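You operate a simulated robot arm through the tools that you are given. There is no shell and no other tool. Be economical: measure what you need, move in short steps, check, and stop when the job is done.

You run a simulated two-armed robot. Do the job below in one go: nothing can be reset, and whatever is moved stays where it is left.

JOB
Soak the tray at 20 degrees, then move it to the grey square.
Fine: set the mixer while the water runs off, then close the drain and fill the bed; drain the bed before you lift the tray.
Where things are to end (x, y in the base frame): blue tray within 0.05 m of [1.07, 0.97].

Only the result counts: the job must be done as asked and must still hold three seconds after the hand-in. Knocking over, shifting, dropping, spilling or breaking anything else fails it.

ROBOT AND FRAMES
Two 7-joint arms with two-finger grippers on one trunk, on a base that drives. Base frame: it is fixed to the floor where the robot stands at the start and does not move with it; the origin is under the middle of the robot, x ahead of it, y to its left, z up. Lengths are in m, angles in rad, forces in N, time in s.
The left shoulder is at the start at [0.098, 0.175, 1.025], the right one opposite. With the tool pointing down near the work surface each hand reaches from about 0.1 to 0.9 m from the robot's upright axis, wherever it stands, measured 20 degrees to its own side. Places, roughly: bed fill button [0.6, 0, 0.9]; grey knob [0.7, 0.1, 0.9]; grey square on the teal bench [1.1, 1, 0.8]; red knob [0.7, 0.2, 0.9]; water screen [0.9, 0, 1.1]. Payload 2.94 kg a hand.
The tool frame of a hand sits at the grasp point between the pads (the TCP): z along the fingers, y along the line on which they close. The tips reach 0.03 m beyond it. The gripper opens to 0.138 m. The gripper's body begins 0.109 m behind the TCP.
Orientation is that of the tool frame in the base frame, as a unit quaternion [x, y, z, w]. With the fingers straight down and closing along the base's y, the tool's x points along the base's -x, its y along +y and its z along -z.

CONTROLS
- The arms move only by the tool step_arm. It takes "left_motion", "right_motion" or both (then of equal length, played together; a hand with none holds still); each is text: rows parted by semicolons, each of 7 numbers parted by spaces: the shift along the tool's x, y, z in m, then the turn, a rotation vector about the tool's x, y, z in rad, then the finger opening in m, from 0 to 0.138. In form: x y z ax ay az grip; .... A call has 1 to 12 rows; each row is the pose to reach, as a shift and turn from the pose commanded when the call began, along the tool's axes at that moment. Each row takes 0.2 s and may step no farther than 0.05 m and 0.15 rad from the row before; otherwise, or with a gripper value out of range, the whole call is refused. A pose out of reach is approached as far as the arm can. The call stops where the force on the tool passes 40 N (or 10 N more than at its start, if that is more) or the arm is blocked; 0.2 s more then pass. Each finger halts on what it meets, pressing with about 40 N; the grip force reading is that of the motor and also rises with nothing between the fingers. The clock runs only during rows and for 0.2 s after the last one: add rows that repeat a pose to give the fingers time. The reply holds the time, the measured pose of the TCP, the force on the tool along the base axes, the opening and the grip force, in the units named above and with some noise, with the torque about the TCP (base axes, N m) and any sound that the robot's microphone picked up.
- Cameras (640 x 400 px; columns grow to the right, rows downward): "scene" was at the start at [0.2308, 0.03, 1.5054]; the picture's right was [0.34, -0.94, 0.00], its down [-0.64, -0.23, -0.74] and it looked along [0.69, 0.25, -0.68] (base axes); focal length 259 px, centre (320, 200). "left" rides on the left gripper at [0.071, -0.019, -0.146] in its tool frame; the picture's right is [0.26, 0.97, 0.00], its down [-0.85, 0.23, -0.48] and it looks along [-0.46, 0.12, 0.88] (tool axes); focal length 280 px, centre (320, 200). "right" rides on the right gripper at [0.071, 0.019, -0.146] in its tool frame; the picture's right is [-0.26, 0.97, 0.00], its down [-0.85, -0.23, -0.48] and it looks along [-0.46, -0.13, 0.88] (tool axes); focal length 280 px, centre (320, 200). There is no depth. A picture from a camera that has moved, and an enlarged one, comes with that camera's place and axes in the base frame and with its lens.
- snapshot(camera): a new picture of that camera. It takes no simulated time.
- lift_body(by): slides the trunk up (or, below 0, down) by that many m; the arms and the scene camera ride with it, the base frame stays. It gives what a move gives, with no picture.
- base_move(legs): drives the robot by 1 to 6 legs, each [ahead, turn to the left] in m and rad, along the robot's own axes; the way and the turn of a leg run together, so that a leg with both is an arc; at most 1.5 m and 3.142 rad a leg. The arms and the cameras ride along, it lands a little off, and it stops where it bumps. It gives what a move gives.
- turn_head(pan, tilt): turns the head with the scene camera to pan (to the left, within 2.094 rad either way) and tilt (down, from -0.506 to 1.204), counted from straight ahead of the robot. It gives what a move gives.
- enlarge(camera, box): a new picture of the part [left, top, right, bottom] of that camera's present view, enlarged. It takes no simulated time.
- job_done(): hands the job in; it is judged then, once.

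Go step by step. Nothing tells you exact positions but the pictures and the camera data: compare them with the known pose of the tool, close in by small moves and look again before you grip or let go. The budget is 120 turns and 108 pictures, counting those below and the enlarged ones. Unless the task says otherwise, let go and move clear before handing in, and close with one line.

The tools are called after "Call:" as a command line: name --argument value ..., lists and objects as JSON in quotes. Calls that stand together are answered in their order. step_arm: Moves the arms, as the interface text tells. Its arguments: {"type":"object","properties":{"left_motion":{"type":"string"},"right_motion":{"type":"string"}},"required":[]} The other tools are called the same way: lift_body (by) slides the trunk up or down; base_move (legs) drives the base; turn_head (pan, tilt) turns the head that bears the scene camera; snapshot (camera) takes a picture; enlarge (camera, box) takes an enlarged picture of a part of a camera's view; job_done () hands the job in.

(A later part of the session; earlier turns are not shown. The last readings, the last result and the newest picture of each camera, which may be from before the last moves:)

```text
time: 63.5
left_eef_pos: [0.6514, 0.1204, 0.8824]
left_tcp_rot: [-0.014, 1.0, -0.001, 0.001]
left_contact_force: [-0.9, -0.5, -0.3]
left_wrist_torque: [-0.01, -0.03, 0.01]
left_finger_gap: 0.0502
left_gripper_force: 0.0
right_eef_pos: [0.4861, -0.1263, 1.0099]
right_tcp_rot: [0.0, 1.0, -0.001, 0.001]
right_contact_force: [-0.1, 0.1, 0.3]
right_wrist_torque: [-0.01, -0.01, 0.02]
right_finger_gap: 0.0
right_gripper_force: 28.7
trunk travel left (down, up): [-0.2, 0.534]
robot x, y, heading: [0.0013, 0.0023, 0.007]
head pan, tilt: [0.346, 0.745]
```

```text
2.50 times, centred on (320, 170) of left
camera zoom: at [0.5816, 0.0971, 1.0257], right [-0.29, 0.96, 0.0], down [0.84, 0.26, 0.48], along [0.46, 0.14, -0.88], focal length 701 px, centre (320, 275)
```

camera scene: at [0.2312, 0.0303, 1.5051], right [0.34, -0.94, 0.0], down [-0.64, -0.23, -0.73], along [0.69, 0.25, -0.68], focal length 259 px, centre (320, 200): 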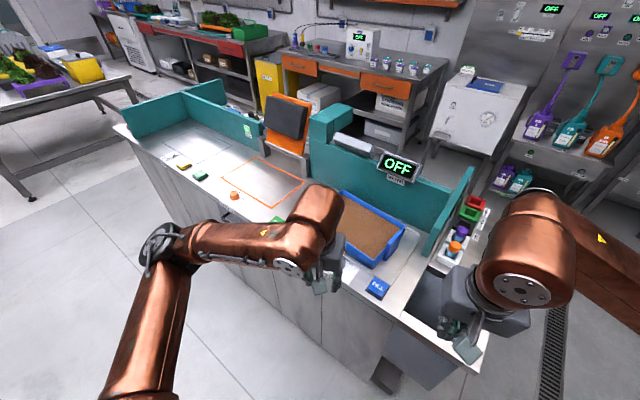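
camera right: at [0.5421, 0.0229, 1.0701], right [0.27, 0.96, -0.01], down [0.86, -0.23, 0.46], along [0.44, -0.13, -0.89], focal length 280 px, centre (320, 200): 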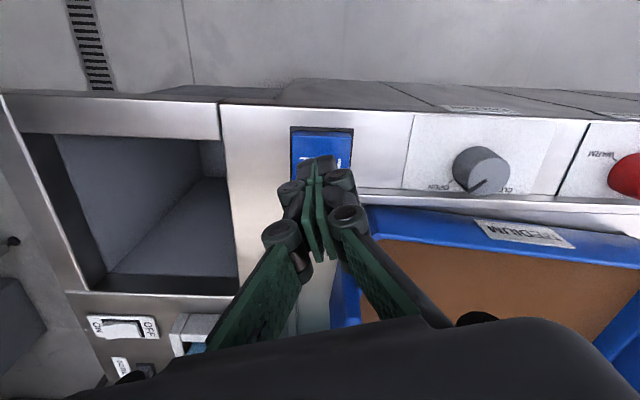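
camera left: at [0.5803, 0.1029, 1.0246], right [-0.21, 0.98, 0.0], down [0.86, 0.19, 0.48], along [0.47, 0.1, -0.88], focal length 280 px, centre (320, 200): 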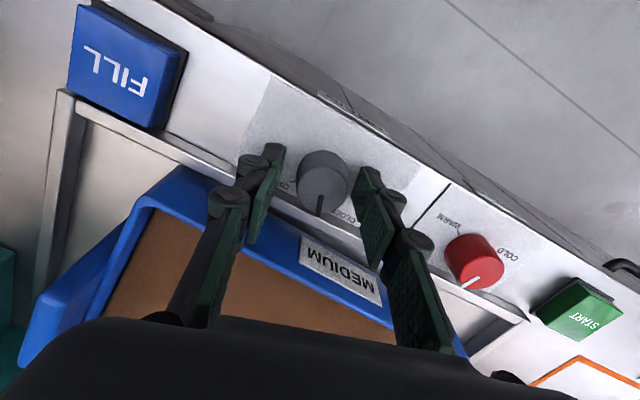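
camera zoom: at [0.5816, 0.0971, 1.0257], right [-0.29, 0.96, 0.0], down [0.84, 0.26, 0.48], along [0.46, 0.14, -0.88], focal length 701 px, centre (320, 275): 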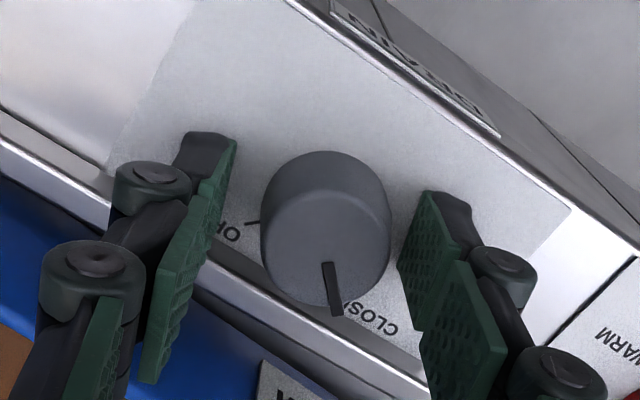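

The pointer is almost at CLOSED (about 84° of turn). One more nudge of 0.15 rad.

Call:
step_arm --left_motion "0 0 0 0 0 0.12 0.05; 0 0 0 0 0 0.2 0.05; 0 0 0 0 0 0.2 0.035; 0 0 0 0 0 0.2 0.025; 0 0 0 0 0 0.2 0.025; 0 0 0 0 0 0.12 0.025; 0 0 0 0 0 0.04 0.025; 0 0 0 0 0 0.04 0.025; 0 0 0 0 0 0.04 0.05; 0 0 0 0 0 0.04 0.05"

Call:
enlarge --camera "left" --box '[240, 90, 400, 250]'

```text
time: 65.7
left_eef_pos: [0.6535, 0.1209, 0.8802]
left_tcp_rot: [0.005, 1.0, 0.0, 0.0]
left_contact_force: [-0.2, -0.6, 0.2]
left_wrist_torque: [0.0, 0.0, -0.01]
left_finger_gap: 0.0499
left_gripper_force: 0.0
right_eef_pos: [0.4852, -0.1279, 1.0084]
right_tcp_rot: [0.0, 1.0, 0.0, 0.001]
right_contact_force: [0.6, -0.3, -0.1]
right_wrist_torque: [-0.03, -0.06, -0.03]
right_finger_gap: 0.0001
right_gripper_force: 28.9
trunk travel left (down, up): [-0.2, 0.534]
robot x, y, heading: [-0.0042, -0.0006, -0.0]
head pan, tilt: [0.346, 0.745]
```

```text
2.50 times, centred on (320, 170) of left
camera zoom: at [0.5816, 0.1008, 1.0247], right [-0.25, 0.97, 0.0], down [0.85, 0.22, 0.48], along [0.46, 0.12, -0.88], focal length 701 px, centre (320, 275)
```

zoom: 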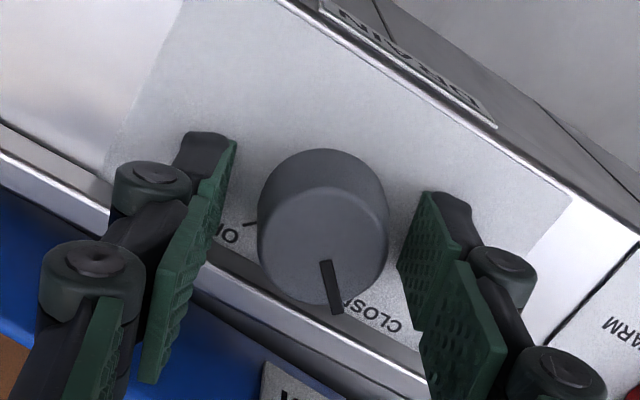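

The pointer rests at CLOSED, evidently at the stop. Now the left hand goes up and aside, and the right hand returns above FILL.

Call:
step_arm --left_motion "0 0 -0.03 0 0 0 0.05; 0 0 -0.07 0 0 0 0.05; 0 0.02 -0.11 0 0 0 0.05; 0 0.06 -0.13 0 0 0 0.05; 0 0.1 -0.13 0 0 0 0.05; 0 0.14 -0.13 0 0 0 0.05; 0 0.17 -0.13 0 0 0 0.05; 0 0.17 -0.13 0 0 0 0.05; 0 0.17 -0.13 0 0 0 0.05; 0 0.17 -0.13 0 0 0 0.05; 0 0.17 -0.13 0 0 0 0.05" --right_motion "0 0 0 0 0 0 0; 0 0 0 0 0 0 0; -0.01 0.01 0 0 0 0 0; -0.03 0.03 0 0 0 0 0; -0.05 0.05 0.01 0 0 0 0; -0.07 0.07 0.02 0 0 0 0; -0.09 0.09 0.035 0 0 0 0; -0.11 0.11 0.055 0 0 0 0; -0.1225 0.132 0.07 0 0 0 0; -0.1225 0.132 0.084 0 0 0 0; -0.1225 0.132 0.084 0 0 0 0"

Call:
snapshot --camera "right"

```text
time: 68.1
left_eef_pos: [0.6542, 0.2925, 1.0094]
left_tcp_rot: [0.005, 1.0, -0.001, 0.001]
left_contact_force: [-1.1, 0.5, 0.2]
left_wrist_torque: [-0.03, 0.01, 0.01]
left_finger_gap: 0.05
left_gripper_force: 0.0
right_eef_pos: [0.6086, 0.0063, 0.9244]
right_tcp_rot: [0.0, 1.0, 0.0, 0.001]
right_contact_force: [-0.6, 0.6, 0.3]
right_wrist_torque: [-0.03, 0.01, 0.02]
right_finger_gap: 0.0
right_gripper_force: 28.3
trunk travel left (down, up): [-0.2, 0.534]
robot x, y, heading: [-0.0037, -0.0028, 0.0]
head pan, tilt: [0.346, 0.745]
```

```text
45 pictures are left
camera right: at [0.5367, 0.026, 1.0713], right [0.26, 0.97, 0.0], down [0.85, -0.23, 0.48], along [0.46, -0.12, -0.88], focal length 280 px, centre (320, 200)
```

right: 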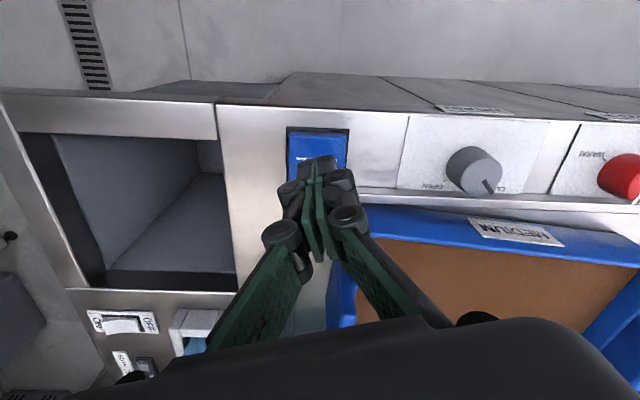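

The drain is at CLOSED. I'll press FILL and check the temperature and water level.

Call:
step_arm --right_motion "0 0 0.015 0 0 0 0; 0 0 0.028 0 0 0 0; 0 0 0.034 0 0 0 0; 0 0 0.038 0 0 0 0; 0 0 0.0405 0 0 0 0; 0 0 0.0405 0 0 0 0; 0 0 0.0405 0 0 0 0"

Call:
enlarge --camera "scene" --box '[280, 130, 440, 300]'

```text
time: 69.7
left_eef_pos: [0.6544, 0.291, 1.0101]
left_tcp_rot: [0.005, 1.0, -0.001, 0.001]
left_contact_force: [0.1, 0.1, 0.5]
left_wrist_torque: [0.03, -0.01, -0.03]
left_finger_gap: 0.0501
left_gripper_force: 0.1
right_eef_pos: [0.6081, 0.005, 0.8856]
right_tcp_rot: [0.0, 1.0, 0.001, 0.001]
right_contact_force: [1.8, 2.5, 6.3]
right_wrist_torque: [0.06, -0.01, -0.05]
right_finger_gap: 0.006
right_gripper_force: 28.4
trunk travel left (down, up): [-0.2, 0.534]
robot x, y, heading: [0.0028, 0.003, -0.001]
head pan, tilt: [0.346, 0.745]
heard: click
```

```text
2.35 times, centred on (360, 215) of scene
camera zoom: at [0.2301, 0.0316, 1.5055], right [0.34, -0.94, 0.0], down [-0.64, -0.23, -0.74], along [0.69, 0.25, -0.68], focal length 609 px, centre (226, 165)
```

zoom: 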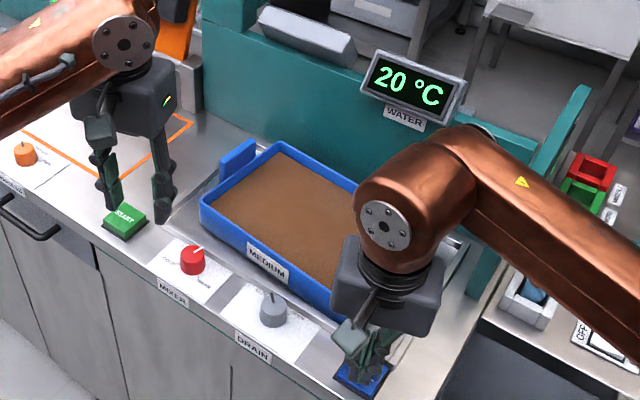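

20 °C and running with the drain closed. I'll hold FILL and watch the level.

Call:
step_arm --right_motion "0 0 0 0 0 0 0; 0 0 0 0 0 0 0; 0 0 0 0 0 0 0; 0 0 0 0 0 0 0; 0 0 0 0 0 0 0; 0 0 0 0 0 0 0; 0 0 0 0 0 0 0; 0 0 0 0 0 0 0; 0 0 0 0 0 0 0; 0 0 0 0 0 0 0; 0 0 0 0 0 0 0; 0 0 0 0 0 0 0"

Call:
enlarge --camera "scene" --box '[300, 150, 440, 300]'

Call:
snapshot --camera "left"

```text
time: 72.3
left_eef_pos: [0.654, 0.2924, 1.0095]
left_tcp_rot: [0.006, 1.0, -0.001, 0.0]
left_contact_force: [0.4, -0.4, -0.4]
left_wrist_torque: [0.0, -0.01, 0.0]
left_finger_gap: 0.05
left_gripper_force: 0.1
right_eef_pos: [0.6081, 0.0053, 0.8851]
right_tcp_rot: [0.0, 1.0, 0.0, 0.0]
right_contact_force: [0.5, 0.7, 8.6]
right_wrist_torque: [0.03, 0.02, 0.0]
right_finger_gap: 0.0058
right_gripper_force: 28.0
trunk travel left (down, up): [-0.2, 0.534]
robot x, y, heading: [0.0013, 0.0033, 0.001]
head pan, tilt: [0.346, 0.745]
```

```text
2.67 times, centred on (370, 225) of scene
camera zoom: at [0.2298, 0.0313, 1.5055], right [0.34, -0.94, 0.0], down [-0.64, -0.23, -0.74], along [0.69, 0.25, -0.68], focal length 691 px, centre (187, 133)
```

zoom: 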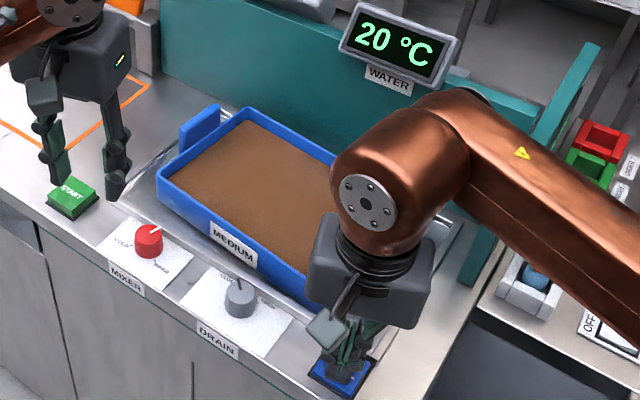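

```text
42 pictures are left
camera left: at [0.5825, 0.2722, 1.1551], right [-0.25, 0.97, 0.0], down [0.85, 0.22, 0.48], along [0.46, 0.12, -0.88], focal length 280 px, centre (320, 200)
```

left: 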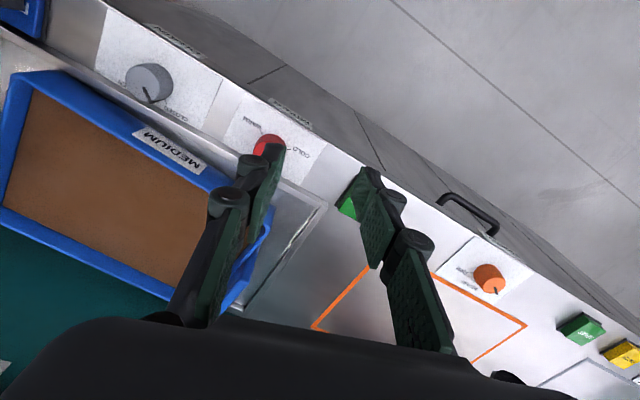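

A film of water shows in the bed. I'll keep holding.

Call:
step_arm --right_motion "0 0 0 0 0 0 0; 0 0 0 0 0 0 0; 0 0 0 0 0 0 0; 0 0 0 0 0 0 0; 0 0 0 0 0 0 0; 0 0 0 0 0 0 0; 0 0 0 0 0 0 0; 0 0 0 0 0 0 0; 0 0 0 0 0 0 0; 0 0 0 0 0 0 0; 0 0 0 0 0 0 0; 0 0 0 0 0 0 0"

Call:
enlarge --camera "scene" --box '[300, 150, 440, 300]'

Call:
enlarge --camera "left" --box '[0, 40, 360, 330]'

```text
time: 74.9
left_eef_pos: [0.6536, 0.2921, 1.0103]
left_tcp_rot: [0.005, 1.0, -0.001, 0.001]
left_contact_force: [-0.8, -0.1, 0.2]
left_wrist_torque: [0.0, -0.03, 0.03]
left_finger_gap: 0.0501
left_gripper_force: 0.0
right_eef_pos: [0.6075, 0.0045, 0.885]
right_tcp_rot: [0.0, 1.0, 0.001, 0.001]
right_contact_force: [-0.2, -0.1, 7.9]
right_wrist_torque: [-0.03, 0.01, 0.05]
right_finger_gap: 0.0059
right_gripper_force: 28.4
trunk travel left (down, up): [-0.2, 0.534]
robot x, y, heading: [-0.0015, 0.0021, -0.002]
head pan, tilt: [0.346, 0.745]
```

```text
2.67 times, centred on (370, 225) of scene
camera zoom: at [0.2298, 0.0312, 1.5055], right [0.34, -0.94, 0.0], down [-0.64, -0.23, -0.74], along [0.69, 0.25, -0.68], focal length 691 px, centre (187, 133)
```

zoom: 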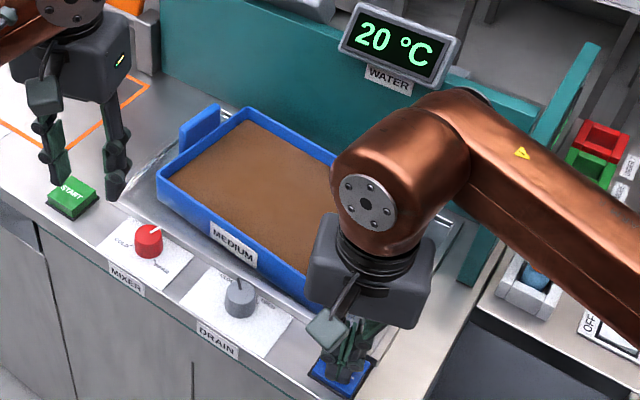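

```text
1.38 times, centred on (180, 185) of left
camera zoom: at [0.5825, 0.2721, 1.1552], right [-0.25, 0.97, 0.0], down [0.85, 0.22, 0.48], along [0.46, 0.12, -0.88], focal length 387 px, centre (513, 221)
```

zoom: 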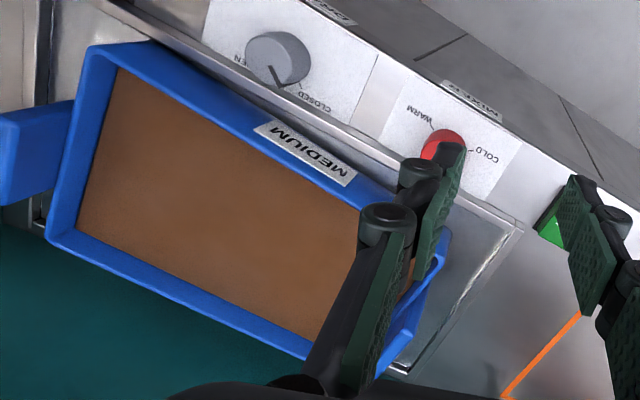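

The water is rising around the tray. I'll hold longer and compare.

Call:
step_arm --right_motion "0 0 0 0 0 0 0; 0 0 0 0 0 0 0; 0 0 0 0 0 0 0; 0 0 0 0 0 0 0; 0 0 0 0 0 0 0; 0 0 0 0 0 0 0; 0 0 0 0 0 0 0; 0 0 0 0 0 0 0; 0 0 0 0 0 0 0; 0 0 0 0 0 0 0; 0 0 0 0 0 0 0; 0 0 0 0 0 0 0"

Call:
enlarge --camera "scene" --box '[300, 150, 440, 300]'

Call:
enlarge --camera "left" --box '[0, 40, 360, 330]'

```text
time: 77.5
left_eef_pos: [0.6535, 0.2921, 1.0104]
left_tcp_rot: [0.005, 1.0, -0.001, 0.001]
left_contact_force: [-0.7, 1.1, 0.0]
left_wrist_torque: [0.02, -0.01, -0.03]
left_finger_gap: 0.05
left_gripper_force: 0.0
right_eef_pos: [0.6069, 0.0042, 0.8852]
right_tcp_rot: [0.001, 1.0, -0.001, 0.001]
right_contact_force: [0.9, -0.7, 8.7]
right_wrist_torque: [0.0, -0.01, 0.01]
right_finger_gap: 0.0061
right_gripper_force: 28.1
trunk travel left (down, up): [-0.2, 0.534]
robot x, y, heading: [0.0, 0.0028, -0.001]
head pan, tilt: [0.346, 0.745]
```

```text
2.67 times, centred on (370, 225) of scene
camera zoom: at [0.2298, 0.0312, 1.5055], right [0.34, -0.94, 0.0], down [-0.64, -0.23, -0.74], along [0.69, 0.25, -0.68], focal length 691 px, centre (187, 133)
```

zoom: 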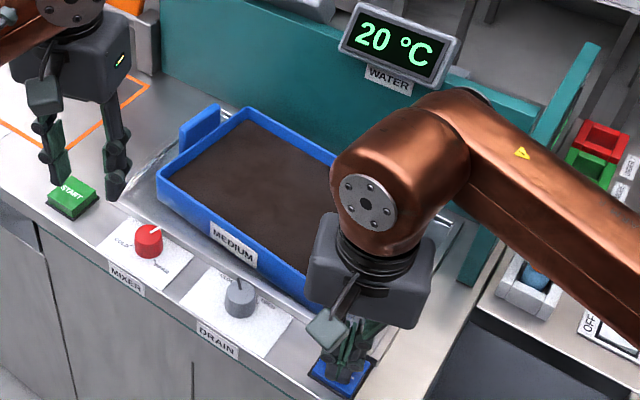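

```text
1.38 times, centred on (180, 185) of left
camera zoom: at [0.5825, 0.2721, 1.1552], right [-0.25, 0.97, 0.0], down [0.85, 0.22, 0.48], along [0.46, 0.12, -0.88], focal length 387 px, centre (513, 221)
```

zoom: 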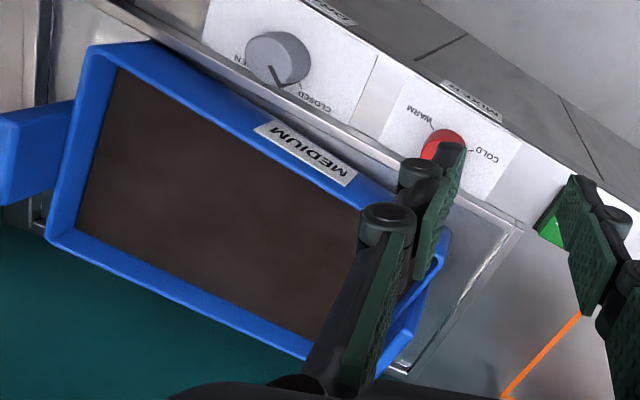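

The medium has turned dark, so the tray is soaked. I'll release FILL, move the right hand aside, and take the left hand back above the drain knob.

Call:
step_arm --right_motion "0 0 -0.03 0 0 0 0; 0 0 -0.07 0 0 0 0; 0 -0.03 -0.1 0 0 0 0; 0 -0.07 -0.11 0 0 0 0; 0 -0.11 -0.11 0 0 0 0; 0 -0.13 -0.11 0 0 0 0; 0 -0.13 -0.11 0 0 0 0; 0 -0.13 -0.11 0 0 0 0; 0 -0.13 -0.11 0 0 0 0; 0 -0.13 -0.11 0 0 0 0; 0 -0.13 -0.11 0 0 0 0; 0 -0.13 -0.11 0 0 0 0" --left_motion "0 0 0 0 0 0 0.05; 0 0 0 0 0 0 0.05; 0 0 0 0 0 0 0.05; 0 -0.03 0 0 0 0 0.05; 0 -0.06 0 0 0 0 0.05; 0 -0.09 0 0 0 0 0.05; 0 -0.12 0 0 0 0 0.05; 0 -0.15 0 0 0 0 0.05; 0.001 -0.1715 0.01 0 0 0 0.05; 0.001 -0.1715 0.04 0 0 0 0.05; 0.001 -0.1715 0.06 0 0 0 0.05; 0.001 -0.1715 0.06 0 0 0 0.05"

Call:
snapshot --camera "left"

```text
time: 80.1
left_eef_pos: [0.652, 0.1187, 0.9496]
left_tcp_rot: [0.005, 1.0, -0.001, 0.001]
left_contact_force: [-0.5, 0.0, -0.7]
left_wrist_torque: [-0.01, -0.01, 0.02]
left_finger_gap: 0.05
left_gripper_force: 0.0
right_eef_pos: [0.6078, -0.1243, 0.994]
right_tcp_rot: [0.0, 1.0, 0.0, 0.001]
right_contact_force: [0.4, 0.4, 0.9]
right_wrist_torque: [-0.01, -0.02, 0.01]
right_finger_gap: 0.0
right_gripper_force: 28.4
trunk travel left (down, up): [-0.2, 0.534]
robot x, y, heading: [0.0005, 0.0001, -0.001]
head pan, tilt: [0.346, 0.745]
```

```text
37 pictures are left
camera left: at [0.5817, 0.0993, 1.0949], right [-0.25, 0.97, 0.0], down [0.85, 0.22, 0.48], along [0.46, 0.12, -0.88], focal length 280 px, centre (320, 200)
```

left: 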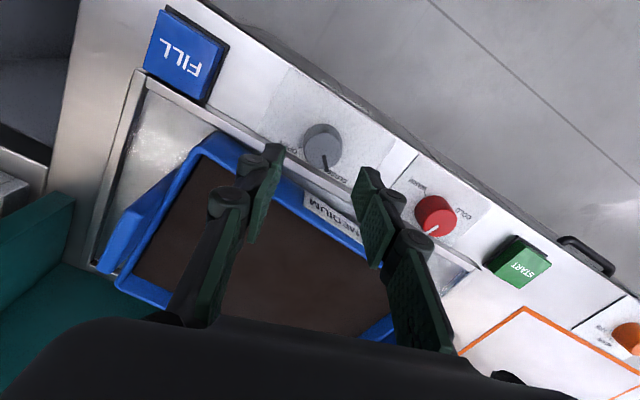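

Good. I'll go down, grip, turn 0.7 rad clockwise (toward OPEN), and release.

Call:
step_arm --left_motion "0 0.001 0.03 0 0 0 0.05; 0 0.001 0.055 0 0 0 0.05; 0 0.001 0.069 0 0 0 0.05; 0 0.001 0.069 0 0 0 0.05; 0 0.001 0.069 0 0 0 0.05"

Call:
step_arm --left_motion "0 0 0 0 0 0 0.035; 0 0 0 0 0 0 0.025; 0 0 0 0 0 0 0.025; 0 0 0 0 0 0.14 0.025; 0 0 0 0 0 0.28 0.025; 0 0 0 0 0 0.42 0.025; 0 0 0 0 0 0.56 0.025; 0 0 0 0 0 0.68 0.025; 0 0 0 0 0 0.68 0.025; 0 0 0 0 0 0.68 0.048; 0 0 0 0 0 0.68 0.048"

Call:
step_arm --left_motion "0 0 0 0 0 -0.14 0.05; 0 0 0 0 0 -0.28 0.05; 0 0 0 0 0 -0.42 0.05; 0 0 0 0 0 -0.56 0.05; 0 0 0 0 0 -0.7 0.05; 0 0 0 0 0 -0.82 0.05; 0 0 0 0 0 -0.82 0.05"

Call:
snapshot --camera "left"

```text
time: 81.3
left_eef_pos: [0.6517, 0.12, 0.8813]
left_tcp_rot: [0.006, 1.0, 0.0, 0.002]
left_contact_force: [0.1, 0.1, 0.2]
left_wrist_torque: [-0.03, 0.01, 0.02]
left_finger_gap: 0.0497
left_gripper_force: 0.0
right_eef_pos: [0.6086, -0.1246, 0.9931]
right_tcp_rot: [0.001, 1.0, 0.0, 0.002]
right_contact_force: [-0.9, 0.2, -0.2]
right_wrist_torque: [-0.01, 0.02, 0.0]
right_finger_gap: 0.0
right_gripper_force: 28.4
trunk travel left (down, up): [-0.2, 0.534]
robot x, y, heading: [0.0021, -0.0023, 0.003]
head pan, tilt: [0.346, 0.745]
```

```text
time: 83.7
left_eef_pos: [0.6513, 0.1201, 0.881]
left_tcp_rot: [0.338, 0.941, -0.001, 0.0]
left_contact_force: [0.2, -0.1, -0.5]
left_wrist_torque: [-0.02, 0.0, 0.01]
left_finger_gap: 0.0478
left_gripper_force: 0.1
right_eef_pos: [0.6084, -0.1245, 0.9939]
right_tcp_rot: [-0.001, 1.0, 0.0, 0.001]
right_contact_force: [0.2, -0.5, 0.1]
right_wrist_torque: [-0.01, 0.0, 0.02]
right_finger_gap: 0.0001
right_gripper_force: 28.0
trunk travel left (down, up): [-0.2, 0.534]
robot x, y, heading: [-0.0018, 0.0015, 0.001]
head pan, tilt: [0.346, 0.745]
```

```text
time: 85.3
left_eef_pos: [0.6493, 0.119, 0.8816]
left_tcp_rot: [-0.065, 0.998, 0.0, 0.0]
left_contact_force: [-11.8, -1.8, 0.7]
left_wrist_torque: [-0.04, 0.2, -0.41]
left_finger_gap: 0.0496
left_gripper_force: 0.1
right_eef_pos: [0.6074, -0.1259, 0.9949]
right_tcp_rot: [0.0, 1.0, 0.0, 0.001]
right_contact_force: [1.0, 0.1, 0.1]
right_wrist_torque: [0.03, 0.0, 0.01]
right_finger_gap: 0.0
right_gripper_force: 28.0
trunk travel left (down, up): [-0.2, 0.534]
robot x, y, heading: [0.0008, 0.0, 0.005]
head pan, tilt: [0.346, 0.745]
```

```text
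36 pictures are left
camera left: at [0.5818, 0.0896, 1.0259], right [-0.38, 0.92, 0.0], down [0.81, 0.34, 0.48], along [0.44, 0.18, -0.88], focal length 280 px, centre (320, 200)
```

left: 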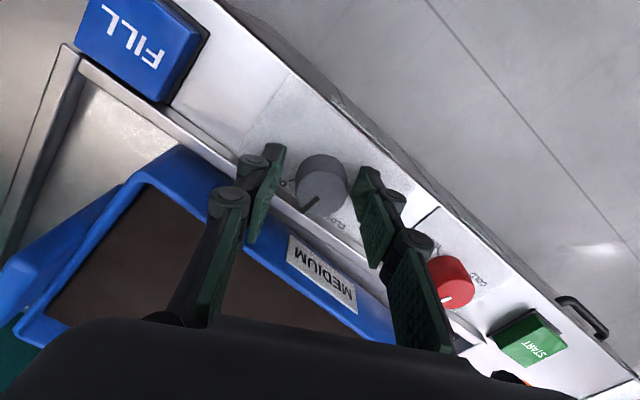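

It turned. I'll do the second clockwise cycle, easing off the rim first.

Call:
step_arm --left_motion "0 0 0 0 0 0.1 0.05; 0 0 0 0 0 0.1 0.035; 0 0 0 0 0 0.1 0.025; 0 0 0 0 0 0.1 0.025; 0 0 0 0 0 0.24 0.025; 0 0 0 0 0 0.38 0.025; 0 0 0 0 0 0.52 0.025; 0 0 0 0 0 0.66 0.025; 0 0 0 0 0 0.8 0.025; 0 0 0 0 0 0.8 0.025; 0 0 0 0 0 0.8 0.048; 0 0 0 0 0 0.8 0.048"

Call:
snapshot --camera "left"

```text
time: 87.9
left_eef_pos: [0.6522, 0.1201, 0.8806]
left_tcp_rot: [0.329, 0.944, -0.001, 0.001]
left_contact_force: [-0.1, -0.3, 0.5]
left_wrist_torque: [0.0, 0.02, 0.01]
left_finger_gap: 0.0481
left_gripper_force: 0.1
right_eef_pos: [0.6092, -0.1242, 0.9938]
right_tcp_rot: [0.0, 1.0, 0.001, 0.001]
right_contact_force: [0.0, 0.6, -0.2]
right_wrist_torque: [-0.01, -0.02, 0.0]
right_finger_gap: 0.0
right_gripper_force: 28.6
trunk travel left (down, up): [-0.2, 0.534]
robot x, y, heading: [-0.002, 0.0019, 0.0]
head pan, tilt: [0.346, 0.745]
```

```text
35 pictures are left
camera left: at [0.5837, 0.1473, 1.0258], right [0.39, 0.92, 0.0], down [0.81, -0.35, 0.48], along [0.44, -0.19, -0.88], focal length 280 px, centre (320, 200)
```

left: 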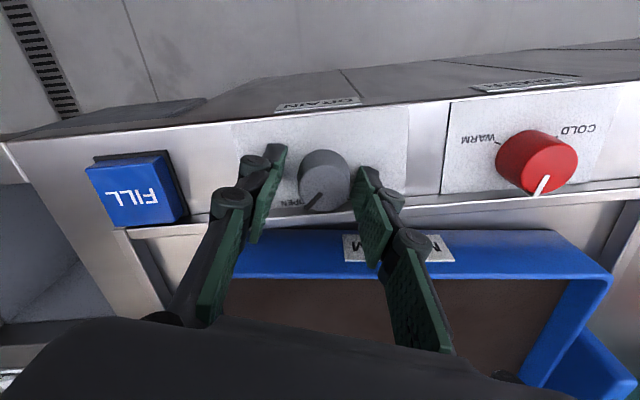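

The drain pointer is back at OPEN. I'll raise the left hand clear and look at the tray and the destination.

Call:
step_arm --left_motion "0 0 -0.04 0 0 0 0.05; 0 0 -0.08 0 0 0 0.05; 0.02 0.02 -0.12 0 0 0 0.07; 0.03 0.06 -0.14 0 0 0 0.09; 0.04 0.1 -0.15 0 0 -0.1 0.11; 0.05 0.14 -0.15 0 0 -0.2 0.12; 0.06 0.18 -0.15 0 0 -0.3 0.12; 0.06 0.22 -0.15 0 0 -0.37 0.12; 0.06 0.22 -0.15 0 0 -0.37 0.12"

Call:
turn_head --pan 0.3 --tilt 0.75

Call:
snapshot --camera "scene"

```text
time: 89.9
left_eef_pos: [0.7464, 0.3274, 1.0272]
left_tcp_rot: [0.149, 0.989, 0.001, -0.001]
left_contact_force: [-0.3, 0.0, -0.5]
left_wrist_torque: [0.04, -0.02, 0.0]
left_finger_gap: 0.1201
left_gripper_force: 0.0
right_eef_pos: [0.6117, -0.1262, 0.9919]
right_tcp_rot: [0.001, 1.0, 0.0, -0.001]
right_contact_force: [-0.6, -0.2, -0.6]
right_wrist_torque: [0.0, -0.06, 0.02]
right_finger_gap: 0.0001
right_gripper_force: 28.1
trunk travel left (down, up): [-0.2, 0.534]
robot x, y, heading: [0.0017, -0.0002, 0.002]
head pan, tilt: [0.346, 0.745]
```

```text
time: 90.6
left_eef_pos: [0.7449, 0.3276, 1.0299]
left_tcp_rot: [0.149, 0.989, 0.0, 0.0]
left_contact_force: [-0.1, 0.9, 0.8]
left_wrist_torque: [0.0, 0.01, 0.01]
left_finger_gap: 0.12
left_gripper_force: 0.0
right_eef_pos: [0.6087, -0.1252, 0.9944]
right_tcp_rot: [0.0, 1.0, 0.0, 0.0]
right_contact_force: [1.0, 0.3, 0.0]
right_wrist_torque: [-0.02, 0.01, 0.02]
right_finger_gap: 0.0
right_gripper_force: 28.2
trunk travel left (down, up): [-0.2, 0.534]
robot x, y, heading: [0.0009, 0.0026, 0.002]
head pan, tilt: [0.3, 0.75]
```

```text
34 pictures are left
camera scene: at [0.2417, 0.0277, 1.5044], right [0.3, -0.95, 0.0], down [-0.66, -0.2, -0.73], along [0.69, 0.22, -0.69], focal length 259 px, centre (320, 200)
```

scene: 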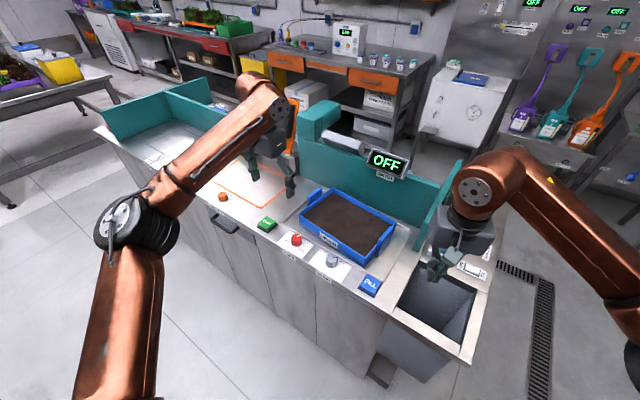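

I'll zoom on the tray and on the destination.

Call:
enlarge --camera "scene" --box '[280, 170, 430, 280]'

Call:
enlarge --camera "scene" --box '[90, 70, 300, 220]'

```text
3.64 times, centred on (355, 225) of scene
camera zoom: at [0.2417, 0.0277, 1.5044], right [0.3, -0.95, 0.0], down [-0.66, -0.2, -0.73], along [0.69, 0.22, -0.69], focal length 942 px, centre (193, 109)
```

zoom: 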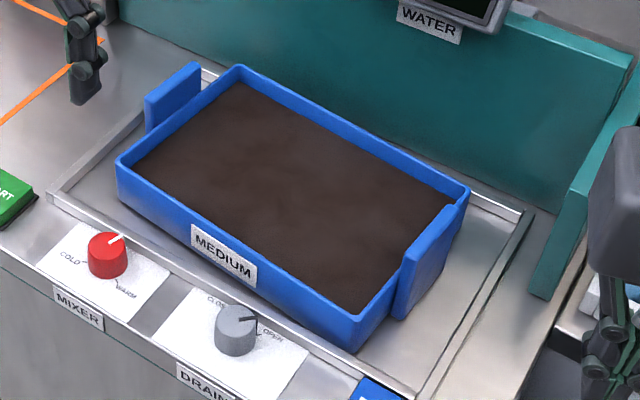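

```text
2.67 times, centred on (195, 145) of scene
camera zoom: at [0.2417, 0.0277, 1.5044], right [0.3, -0.95, 0.0], down [-0.66, -0.2, -0.73], along [0.69, 0.22, -0.69], focal length 691 px, centre (653, 347)
```

zoom: 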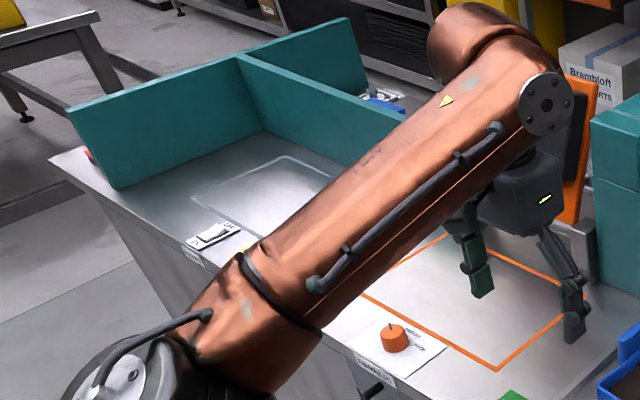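

Tray's end tabs are near (0.86, 0.245) on the left and (0.745, -0.01) on the right, with its long axis at yaw about 0.42. The bed looks drained. I'll move both hands above the tabs for close views.

Call:
step_arm --left_motion "-0.02 -0.006 0 0 0 0.02 0.1; -0.04 -0.012 0 0 0 0.04 0.08; -0.06 -0.018 0 0 0 0.06 0.06; -0.08 -0.024 0 0 0 0.08 0.06; -0.1 -0.032 0 0 0 0.1 0.06; -0.12 -0.04 0 0 0 0.12 0.06; -0.1345 -0.045 0 0 0 0.12 0.06; -0.1345 -0.045 0 0 0 0.12 0.06" --right_motion "0 0 -0.02 0 0 0.06 0.01; -0.015 0.02 -0.036 0 0 0.12 0.02; -0.04 0.04 -0.036 0 0 0.18 0.03; -0.065 0.06 -0.036 0 0 0.24 0.04; -0.09 0.08 -0.036 0 0 0.3 0.05; -0.115 0.1 -0.036 0 0 0.36 0.06; -0.137 0.113 -0.036 0 0 0.42 0.06; -0.137 0.113 -0.036 0 0 0.42 0.06"

Call:
snapshot --camera "left"

Call:
snapshot --camera "right"

```text
time: 92.1
left_eef_pos: [0.8903, 0.2516, 1.07]
left_tcp_rot: [0.222, 0.975, 0.006, -0.005]
left_contact_force: [-1.1, 2.8, -1.3]
left_wrist_torque: [-0.4, -0.06, -0.06]
left_finger_gap: 0.0603
left_gripper_force: 0.0
left hand out of reach, approached as far as the arm can: row 5, 6, 7
right_eef_pos: [0.7815, -0.0707, 1.0485]
right_tcp_rot: [0.27, 0.962, 0.033, -0.028]
right_contact_force: [0.1, -4.5, -0.1]
right_wrist_torque: [0.62, -0.04, 0.0]
right_finger_gap: 0.0597
right_gripper_force: 0.1
trunk travel left (down, up): [-0.2, 0.534]
robot x, y, heading: [-0.0001, 0.0012, 0.007]
head pan, tilt: [0.3, 0.75]
stopped in row 7 (right hand): the arm was blocked; the commanded pose is now the measured one
```

```text
31 pictures are left
camera left: at [0.8196, 0.2623, 1.216], right [0.18, 0.98, 0.01], down [0.87, -0.17, 0.47], along [0.46, -0.08, -0.89], focal length 280 px, centre (320, 200)
```

left: 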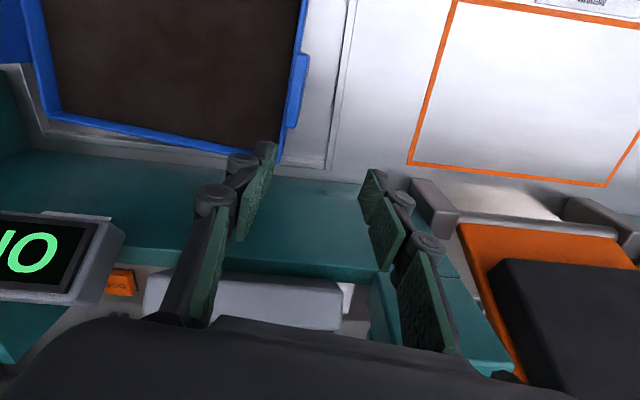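

```text
30 pictures are left
camera right: at [0.7354, -0.0282, 1.2], right [0.73, 0.69, 0.03], down [0.62, -0.67, 0.4], along [0.29, -0.28, -0.92], focal length 280 px, centre (320, 200)
```

right: 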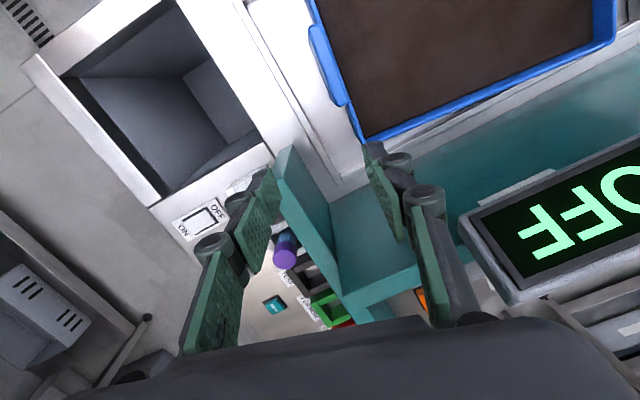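

The right hand was blocked short of its goal, possibly by the other arm. I'll look from the head camera before moving.

Call:
snapshot --camera "scene"

```text
29 pictures are left
camera scene: at [0.3648, 0.0224, 1.4945], right [0.3, -0.95, -0.03], down [-0.71, -0.2, -0.67], along [0.63, 0.22, -0.74], focal length 259 px, centre (320, 200)
```

scene: 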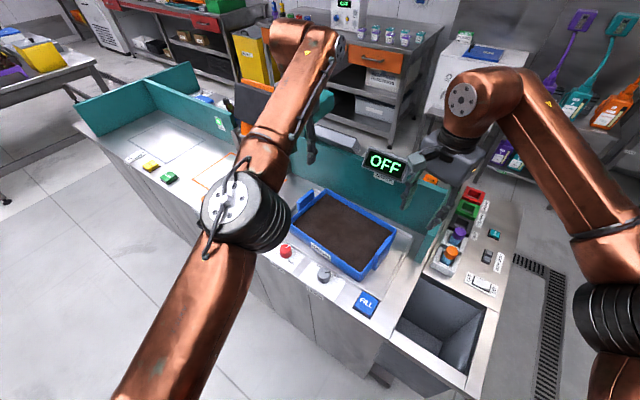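

The robot is tipping forward because both arms were stretched out far ahead. I'll pull both hands back and up toward the body right away.

Call:
step_arm --left_motion "0.03 -0.012 -0.01 0 0 0 0.06; 0.065 -0.027 -0.02 0 0 0 0.06; 0.1 -0.042 -0.03 0 0 0 0.06; 0.14 -0.06 -0.03 0 0 0 0.06; 0.17 -0.075 -0.03 0 0 0 0.06; 0.2 -0.09 -0.03 0 0 0 0.06" --right_motion "0.03 -0.012 -0.01 0 0 0 0.06; 0.065 -0.027 -0.02 0 0 0 0.06; 0.1 -0.042 -0.03 0 0 0 0.06; 0.14 -0.06 -0.03 0 0 0 0.06; 0.17 -0.075 -0.03 0 0 0 0.06; 0.2 -0.09 -0.03 0 0 0 0.06"

Call:
step_arm --left_motion "0 0 0 0 0 0 0.06; 0 0 0 0 0 0 0.06; 0 0 0 0 0 0 0.06; 0 0 0 0 0 0 0.06; 0 0 0 0 0 0 0.06"

Call:
step_arm --left_motion "0 0 0 0 0 0 0.06; 0 0 0 0 0 0 0.06; 0 0 0 0 0 0 0.06; 0 0 0 0 0 0 0.06; 0 0 0 0 0 0 0.06"

Call:
snapshot --camera "scene"

```text
time: 92.4
left_eef_pos: [0.9068, 0.2038, 1.1164]
left_tcp_rot: [0.3, 0.952, 0.058, 0.028]
left_contact_force: [-11.6, -41.5, -2.5]
left_wrist_torque: [4.24, -1.17, 0.39]
left_finger_gap: 0.0629
left_gripper_force: 1.3
left hand out of reach, approached as far as the arm can: row 1
right_eef_pos: [0.7707, -0.0326, 1.1025]
right_tcp_rot: [0.249, 0.962, 0.092, -0.07]
right_contact_force: [-11.6, 5.5, -4.7]
right_wrist_torque: [-0.42, -1.29, -0.19]
right_finger_gap: 0.0598
right_gripper_force: 0.0
trunk travel left (down, up): [-0.2, 0.534]
robot x, y, heading: [-0.0018, 0.0034, 0.137]
head pan, tilt: [0.3, 0.75]
stopped in row 1 (right hand): the arm was blocked; the commanded pose is now the measured one
```

```text
time: 92.8
left_eef_pos: [0.7488, 0.3582, 1.259]
left_tcp_rot: [0.173, 0.963, 0.203, 0.047]
left_contact_force: [-30.5, 6.4, -13.2]
left_wrist_torque: [-0.31, -3.38, -1.95]
left_finger_gap: 0.0606
left_gripper_force: 0.5
right_eef_pos: [0.6531, 0.014, 1.2161]
right_tcp_rot: [0.195, 0.966, 0.168, -0.034]
right_contact_force: [8.1, 14.9, -7.0]
right_wrist_torque: [-1.61, 0.98, 0.32]
right_finger_gap: 0.0598
right_gripper_force: 0.0
trunk travel left (down, up): [-0.2, 0.534]
robot x, y, heading: [0.0244, 0.0119, 0.435]
head pan, tilt: [0.3, 0.75]
stopped in row 1 (left hand): the arm was blocked; the commanded pose is now the measured one
```

```text
time: 93.0
left_eef_pos: [0.6695, 0.1762, 1.2766]
left_tcp_rot: [0.18, 0.979, 0.034, 0.089]
left_contact_force: [19.7, -60.7, -8.6]
left_wrist_torque: [7.8, 2.14, 1.63]
left_finger_gap: 0.0603
left_gripper_force: 0.9
right_eef_pos: [0.5006, -0.0851, 1.2618]
right_tcp_rot: [0.228, 0.952, 0.202, 0.039]
right_contact_force: [0.7, 23.3, 2.7]
right_wrist_torque: [-2.98, 0.25, -0.38]
right_finger_gap: 0.0603
right_gripper_force: 0.0
trunk travel left (down, up): [-0.2, 0.534]
robot x, y, heading: [0.0298, 0.0145, 0.415]
head pan, tilt: [0.3, 0.75]
stopped in row 1 (left hand): the force on the tool passed its limit at 102 N (the readings are from after the stop); the commanded pose is now the measured one
```

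```text
28 pictures are left
camera scene: at [0.2817, 0.1821, 1.5055], right [0.65, -0.76, 0.0], down [-0.54, -0.47, -0.7], along [0.53, 0.46, -0.72], focal length 259 px, centre (320, 200)
```

scene: 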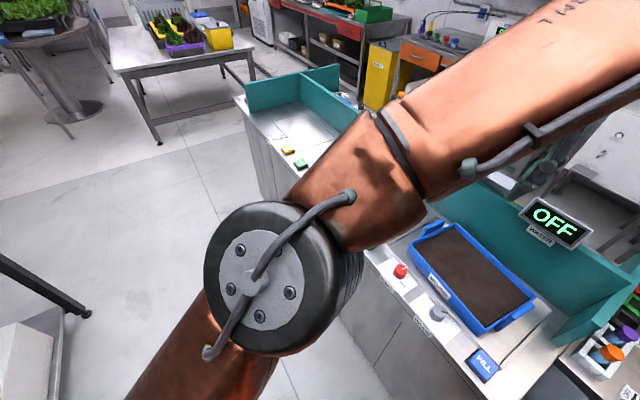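

The robot is upright again but has pivoted to heading 0.415, and the hands seem to be pressing on each other. I'll ease the left hand off to the robot's left and hold.

Call:
step_arm --left_motion "0.02 0.02 0 0 0 0 0.06; 0.04 0.04 0 0 0 0 0.06; 0.06 0.06 0 0 0 0 0.06; 0.08 0.08 0 0 0 0 0.06; 0.1 0.1 0 0 0 0 0.06; 0.1 0.1 0 0 0 0 0.06"

Call:
snapshot --camera "scene"

```text
time: 93.3
left_eef_pos: [0.5892, 0.2612, 1.3253]
left_tcp_rot: [0.1, 0.985, 0.053, 0.129]
left_contact_force: [-4.1, -4.3, 4.3]
left_wrist_torque: [0.43, -0.41, 0.05]
left_finger_gap: 0.0601
left_gripper_force: 0.1
right_eef_pos: [0.4648, -0.1272, 1.2637]
right_tcp_rot: [0.211, 0.949, 0.231, 0.048]
right_contact_force: [-7.7, -2.0, 6.3]
right_wrist_torque: [0.02, -0.79, -0.36]
right_finger_gap: 0.06
right_gripper_force: 0.0
trunk travel left (down, up): [-0.2, 0.534]
robot x, y, heading: [0.0269, 0.018, 0.426]
head pan, tilt: [0.3, 0.75]
stopped in row 1 (left hand): the arm was blocked; the commanded pose is now the measured one
```

```text
27 pictures are left
camera scene: at [0.2369, 0.0737, 1.5127], right [0.66, -0.75, -0.03], down [-0.52, -0.42, -0.75], along [0.54, 0.51, -0.67], focal length 259 px, centre (320, 200)
```

scene: 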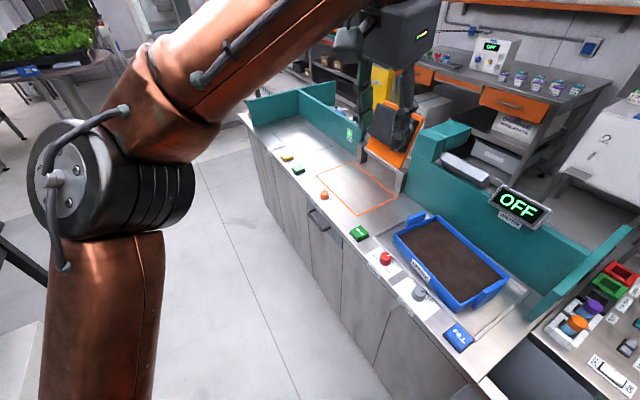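

Things on the bench look undisturbed. I'll hold until it settles.

Call:
step_arm --left_motion "0 0 0 0 0 0 0.06; 0 0 0 0 0 0 0.06; 0 0 0 0 0 0 0.06; 0 0 0 0 0 0 0.06; 0 0 0 0 0 0 0.06; 0 0 0 0 0 0 0.06; 0 0 0 0 0 0 0.06"

Call:
step_arm --left_motion "0 0 0 0 0 0 0.06; 0 0 0 0 0 0 0.06; 0 0 0 0 0 0 0.06; 0 0 0 0 0 0 0.06; 0 0 0 0 0 0 0.06; 0 0 0 0 0 0 0.06; 0 0 0 0 0 0 0.06"

Call:
step_arm --left_motion "0 0 0 0 0 0 0.06; 0 0 0 0 0 0 0.06; 0 0 0 0 0 0 0.06; 0 0 0 0 0 0 0.06; 0 0 0 0 0 0 0.06; 0 0 0 0 0 0 0.06; 0 0 0 0 0 0 0.06"

Call:
snapshot --camera "scene"

```text
time: 93.7
left_eef_pos: [0.6006, 0.3854, 1.2848]
left_tcp_rot: [0.089, 0.989, 0.009, 0.121]
left_contact_force: [-2.3, 2.1, 0.0]
left_wrist_torque: [-0.34, -0.19, -0.08]
left_finger_gap: 0.0601
left_gripper_force: 0.0
right_eef_pos: [0.48, -0.0106, 1.2624]
right_tcp_rot: [0.201, 0.962, 0.178, 0.05]
right_contact_force: [-3.4, 0.7, -1.0]
right_wrist_torque: [-0.09, -0.49, -0.17]
right_finger_gap: 0.0601
right_gripper_force: 0.0
trunk travel left (down, up): [-0.2, 0.534]
robot x, y, heading: [0.0284, 0.0149, 0.428]
head pan, tilt: [0.3, 0.75]
stopped in row 1 (left hand): the arm was blocked; the commanded pose is now the measured one
```

```text
time: 94.0
left_eef_pos: [0.5773, 0.3007, 1.3182]
left_tcp_rot: [0.083, 0.987, 0.032, 0.137]
left_contact_force: [1.7, -0.9, -1.7]
left_wrist_torque: [0.08, 0.13, -0.01]
left_finger_gap: 0.0599
left_gripper_force: 0.0
right_eef_pos: [0.4565, -0.1039, 1.2477]
right_tcp_rot: [0.209, 0.953, 0.212, 0.055]
right_contact_force: [0.0, -3.2, -2.3]
right_wrist_torque: [0.54, -0.01, 0.13]
right_finger_gap: 0.0602
right_gripper_force: 0.1
trunk travel left (down, up): [-0.2, 0.534]
robot x, y, heading: [0.0253, 0.0161, 0.429]
head pan, tilt: [0.3, 0.75]
stopped in row 1 (left hand): the arm was blocked; the commanded pose is now the measured one
```

```text
time: 94.3
left_eef_pos: [0.457, 0.2519, 1.3778]
left_tcp_rot: [0.062, 0.978, 0.03, 0.196]
left_contact_force: [3.1, 1.0, 0.5]
left_wrist_torque: [-0.11, 0.25, -0.04]
left_finger_gap: 0.06
left_gripper_force: 0.1
right_eef_pos: [0.3447, -0.1586, 1.257]
right_tcp_rot: [0.187, 0.949, 0.231, 0.104]
right_contact_force: [16.2, 11.1, -1.7]
right_wrist_torque: [-1.22, 1.95, 0.35]
right_finger_gap: 0.0598
right_gripper_force: 0.2
trunk travel left (down, up): [-0.2, 0.534]
robot x, y, heading: [0.0283, 0.016, 0.426]
head pan, tilt: [0.3, 0.75]
stopped in row 1 (left hand): the arm was blocked; the commanded pose is now the measured one
```

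```text
26 pictures are left
camera scene: at [0.2689, 0.0823, 1.5084], right [0.66, -0.75, -0.04], down [-0.53, -0.43, -0.73], along [0.53, 0.51, -0.68], focal length 259 px, centre (320, 200)
```

scene: 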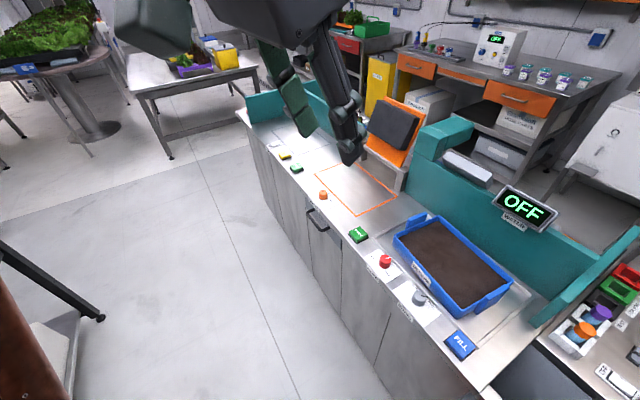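

Still rocking, with the hands coming close to the body. I'll keep waiting in short holds.

Call:
step_arm --right_motion "0 0 0 0 0 0 0.06; 0 0 0 0 0 0 0.06; 0 0 0 0 0 0 0.06; 0 0 0 0 0 0 0.06; 0 0 0 0 0 0 0.06; 0 0 0 0 0 0 0.06; 0 0 0 0 0 0 0.06"

Call:
step_arm --right_motion "0 0 0 0 0 0 0.06; 0 0 0 0 0 0 0.06; 0 0 0 0 0 0 0.06; 0 0 0 0 0 0 0.06; 0 0 0 0 0 0 0.06; 0 0 0 0 0 0 0.06; 0 0 0 0 0 0 0.06"

Call:
step_arm --right_motion "0 0 0 0 0 0 0.06; 0 0 0 0 0 0 0.06; 0 0 0 0 0 0 0.06; 0 0 0 0 0 0 0.06; 0 0 0 0 0 0 0.06; 0 0 0 0 0 0 0.06; 0 0 0 0 0 0 0.06"

```text
time: 94.7
left_eef_pos: [0.4288, 0.3678, 1.3505]
left_tcp_rot: [0.063, 0.977, 0.002, 0.203]
left_contact_force: [5.0, 3.4, 0.1]
left_wrist_torque: [-0.37, 0.46, -0.14]
left_finger_gap: 0.0599
left_gripper_force: 0.1
right_eef_pos: [0.3129, -0.0497, 1.2755]
right_tcp_rot: [0.186, 0.954, 0.202, 0.124]
right_contact_force: [3.7, 3.3, 0.1]
right_wrist_torque: [-0.38, 0.43, 0.04]
right_finger_gap: 0.06
right_gripper_force: 0.1
trunk travel left (down, up): [-0.2, 0.534]
robot x, y, heading: [0.0281, 0.0142, 0.429]
head pan, tilt: [0.3, 0.75]
stopped in row 1 (left hand): the arm was blocked; the commanded pose is now the measured one
```

```text
time: 95.6
left_eef_pos: [0.3989, 0.3744, 1.3365]
left_tcp_rot: [0.079, 0.975, 0.006, 0.209]
left_contact_force: [3.1, -0.7, -2.3]
left_wrist_torque: [0.21, 0.36, 0.05]
left_finger_gap: 0.0601
left_gripper_force: 0.1
right_eef_pos: [0.287, -0.0404, 1.2694]
right_tcp_rot: [0.207, 0.945, 0.217, 0.128]
right_contact_force: [2.5, -1.5, 0.0]
right_wrist_torque: [0.18, 0.24, 0.17]
right_finger_gap: 0.0597
right_gripper_force: 0.1
trunk travel left (down, up): [-0.2, 0.534]
robot x, y, heading: [0.0269, 0.0165, 0.422]
head pan, tilt: [0.3, 0.75]
stopped in row 4 (right hand): the arm was blocked; the commanded pose is now the measured one
```

```text
time: 96.3
left_eef_pos: [0.4634, 0.2114, 1.3437]
left_tcp_rot: [0.088, 0.976, 0.056, 0.189]
left_contact_force: [-0.1, -3.4, -5.9]
left_wrist_torque: [0.47, -0.28, 0.13]
left_finger_gap: 0.06
left_gripper_force: 0.1
right_eef_pos: [0.3333, -0.1674, 1.2267]
right_tcp_rot: [0.189, 0.95, 0.222, 0.116]
right_contact_force: [4.1, -4.2, -3.4]
right_wrist_torque: [0.73, 0.25, 0.31]
right_finger_gap: 0.06
right_gripper_force: 0.1
trunk travel left (down, up): [-0.2, 0.534]
robot x, y, heading: [0.0249, 0.0176, 0.427]
head pan, tilt: [0.3, 0.75]
stopped in row 3 (right hand): the arm was blocked; the commanded pose is now the measured one
```

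Still swaying sideways. I'll let time pass with a small head turn, which doesn't re-command the arms.

Call:
turn_head --pan -0.2 --tilt 0.75

Call:
turn_head --pan 0.2 --tilt 0.75

Call:
turn_head --pan -0.1 --tilt 0.75

Call:
snapshot --camera "scene"

```text
time: 97.2
left_eef_pos: [0.3903, 0.3498, 1.3524]
left_tcp_rot: [0.058, 0.973, 0.009, 0.225]
left_contact_force: [1.1, -3.2, -2.0]
left_wrist_torque: [0.43, 0.08, 0.24]
left_finger_gap: 0.0598
left_gripper_force: 0.1
right_eef_pos: [0.2682, -0.0383, 1.2587]
right_tcp_rot: [0.144, 0.963, 0.167, 0.153]
right_contact_force: [-1.9, 4.4, -0.7]
right_wrist_torque: [-0.62, -0.3, -0.23]
right_finger_gap: 0.0601
right_gripper_force: 0.1
trunk travel left (down, up): [-0.2, 0.534]
robot x, y, heading: [0.0249, 0.0181, 0.442]
head pan, tilt: [-0.201, 0.75]
```

```text
time: 98.1
left_eef_pos: [0.4154, 0.3253, 1.3254]
left_tcp_rot: [0.092, 0.976, 0.036, 0.194]
left_contact_force: [0.5, 0.0, -1.5]
left_wrist_torque: [0.1, 0.0, 0.03]
left_finger_gap: 0.0603
left_gripper_force: 0.1
right_eef_pos: [0.2964, -0.0645, 1.2531]
right_tcp_rot: [0.19, 0.947, 0.224, 0.128]
right_contact_force: [4.0, -0.7, -0.2]
right_wrist_torque: [0.14, 0.41, 0.24]
right_finger_gap: 0.06
right_gripper_force: 0.0
trunk travel left (down, up): [-0.2, 0.534]
robot x, y, heading: [0.032, 0.0166, 0.4]
head pan, tilt: [0.201, 0.75]
```

```text
time: 98.9
left_eef_pos: [0.4708, 0.1466, 1.3663]
left_tcp_rot: [0.104, 0.974, 0.077, 0.186]
left_contact_force: [-5.8, -3.8, 0.2]
left_wrist_torque: [0.53, -0.65, 0.08]
left_finger_gap: 0.0601
left_gripper_force: 0.3
right_eef_pos: [0.3396, -0.2294, 1.2299]
right_tcp_rot: [0.203, 0.939, 0.256, 0.105]
right_contact_force: [-8.8, -2.9, 3.6]
right_wrist_torque: [0.16, -0.81, -0.37]
right_finger_gap: 0.06
right_gripper_force: 0.0
trunk travel left (down, up): [-0.2, 0.534]
robot x, y, heading: [0.022, 0.0149, 0.413]
head pan, tilt: [-0.099, 0.75]
```

```text
25 pictures are left
camera scene: at [0.2971, -0.05, 1.5083], right [0.31, -0.95, -0.11], down [-0.68, -0.14, -0.72], along [0.67, 0.3, -0.68], focal length 259 px, centre (320, 200)
```

scene: 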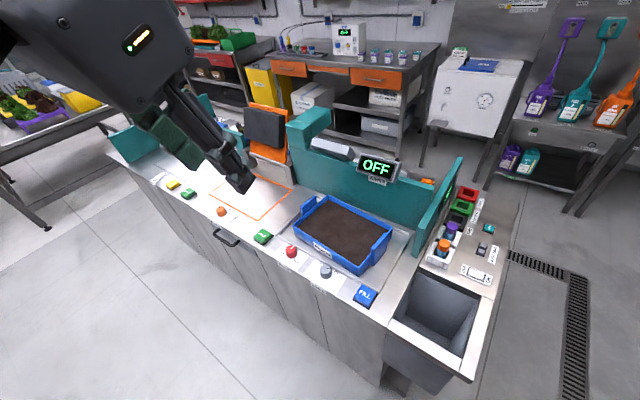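

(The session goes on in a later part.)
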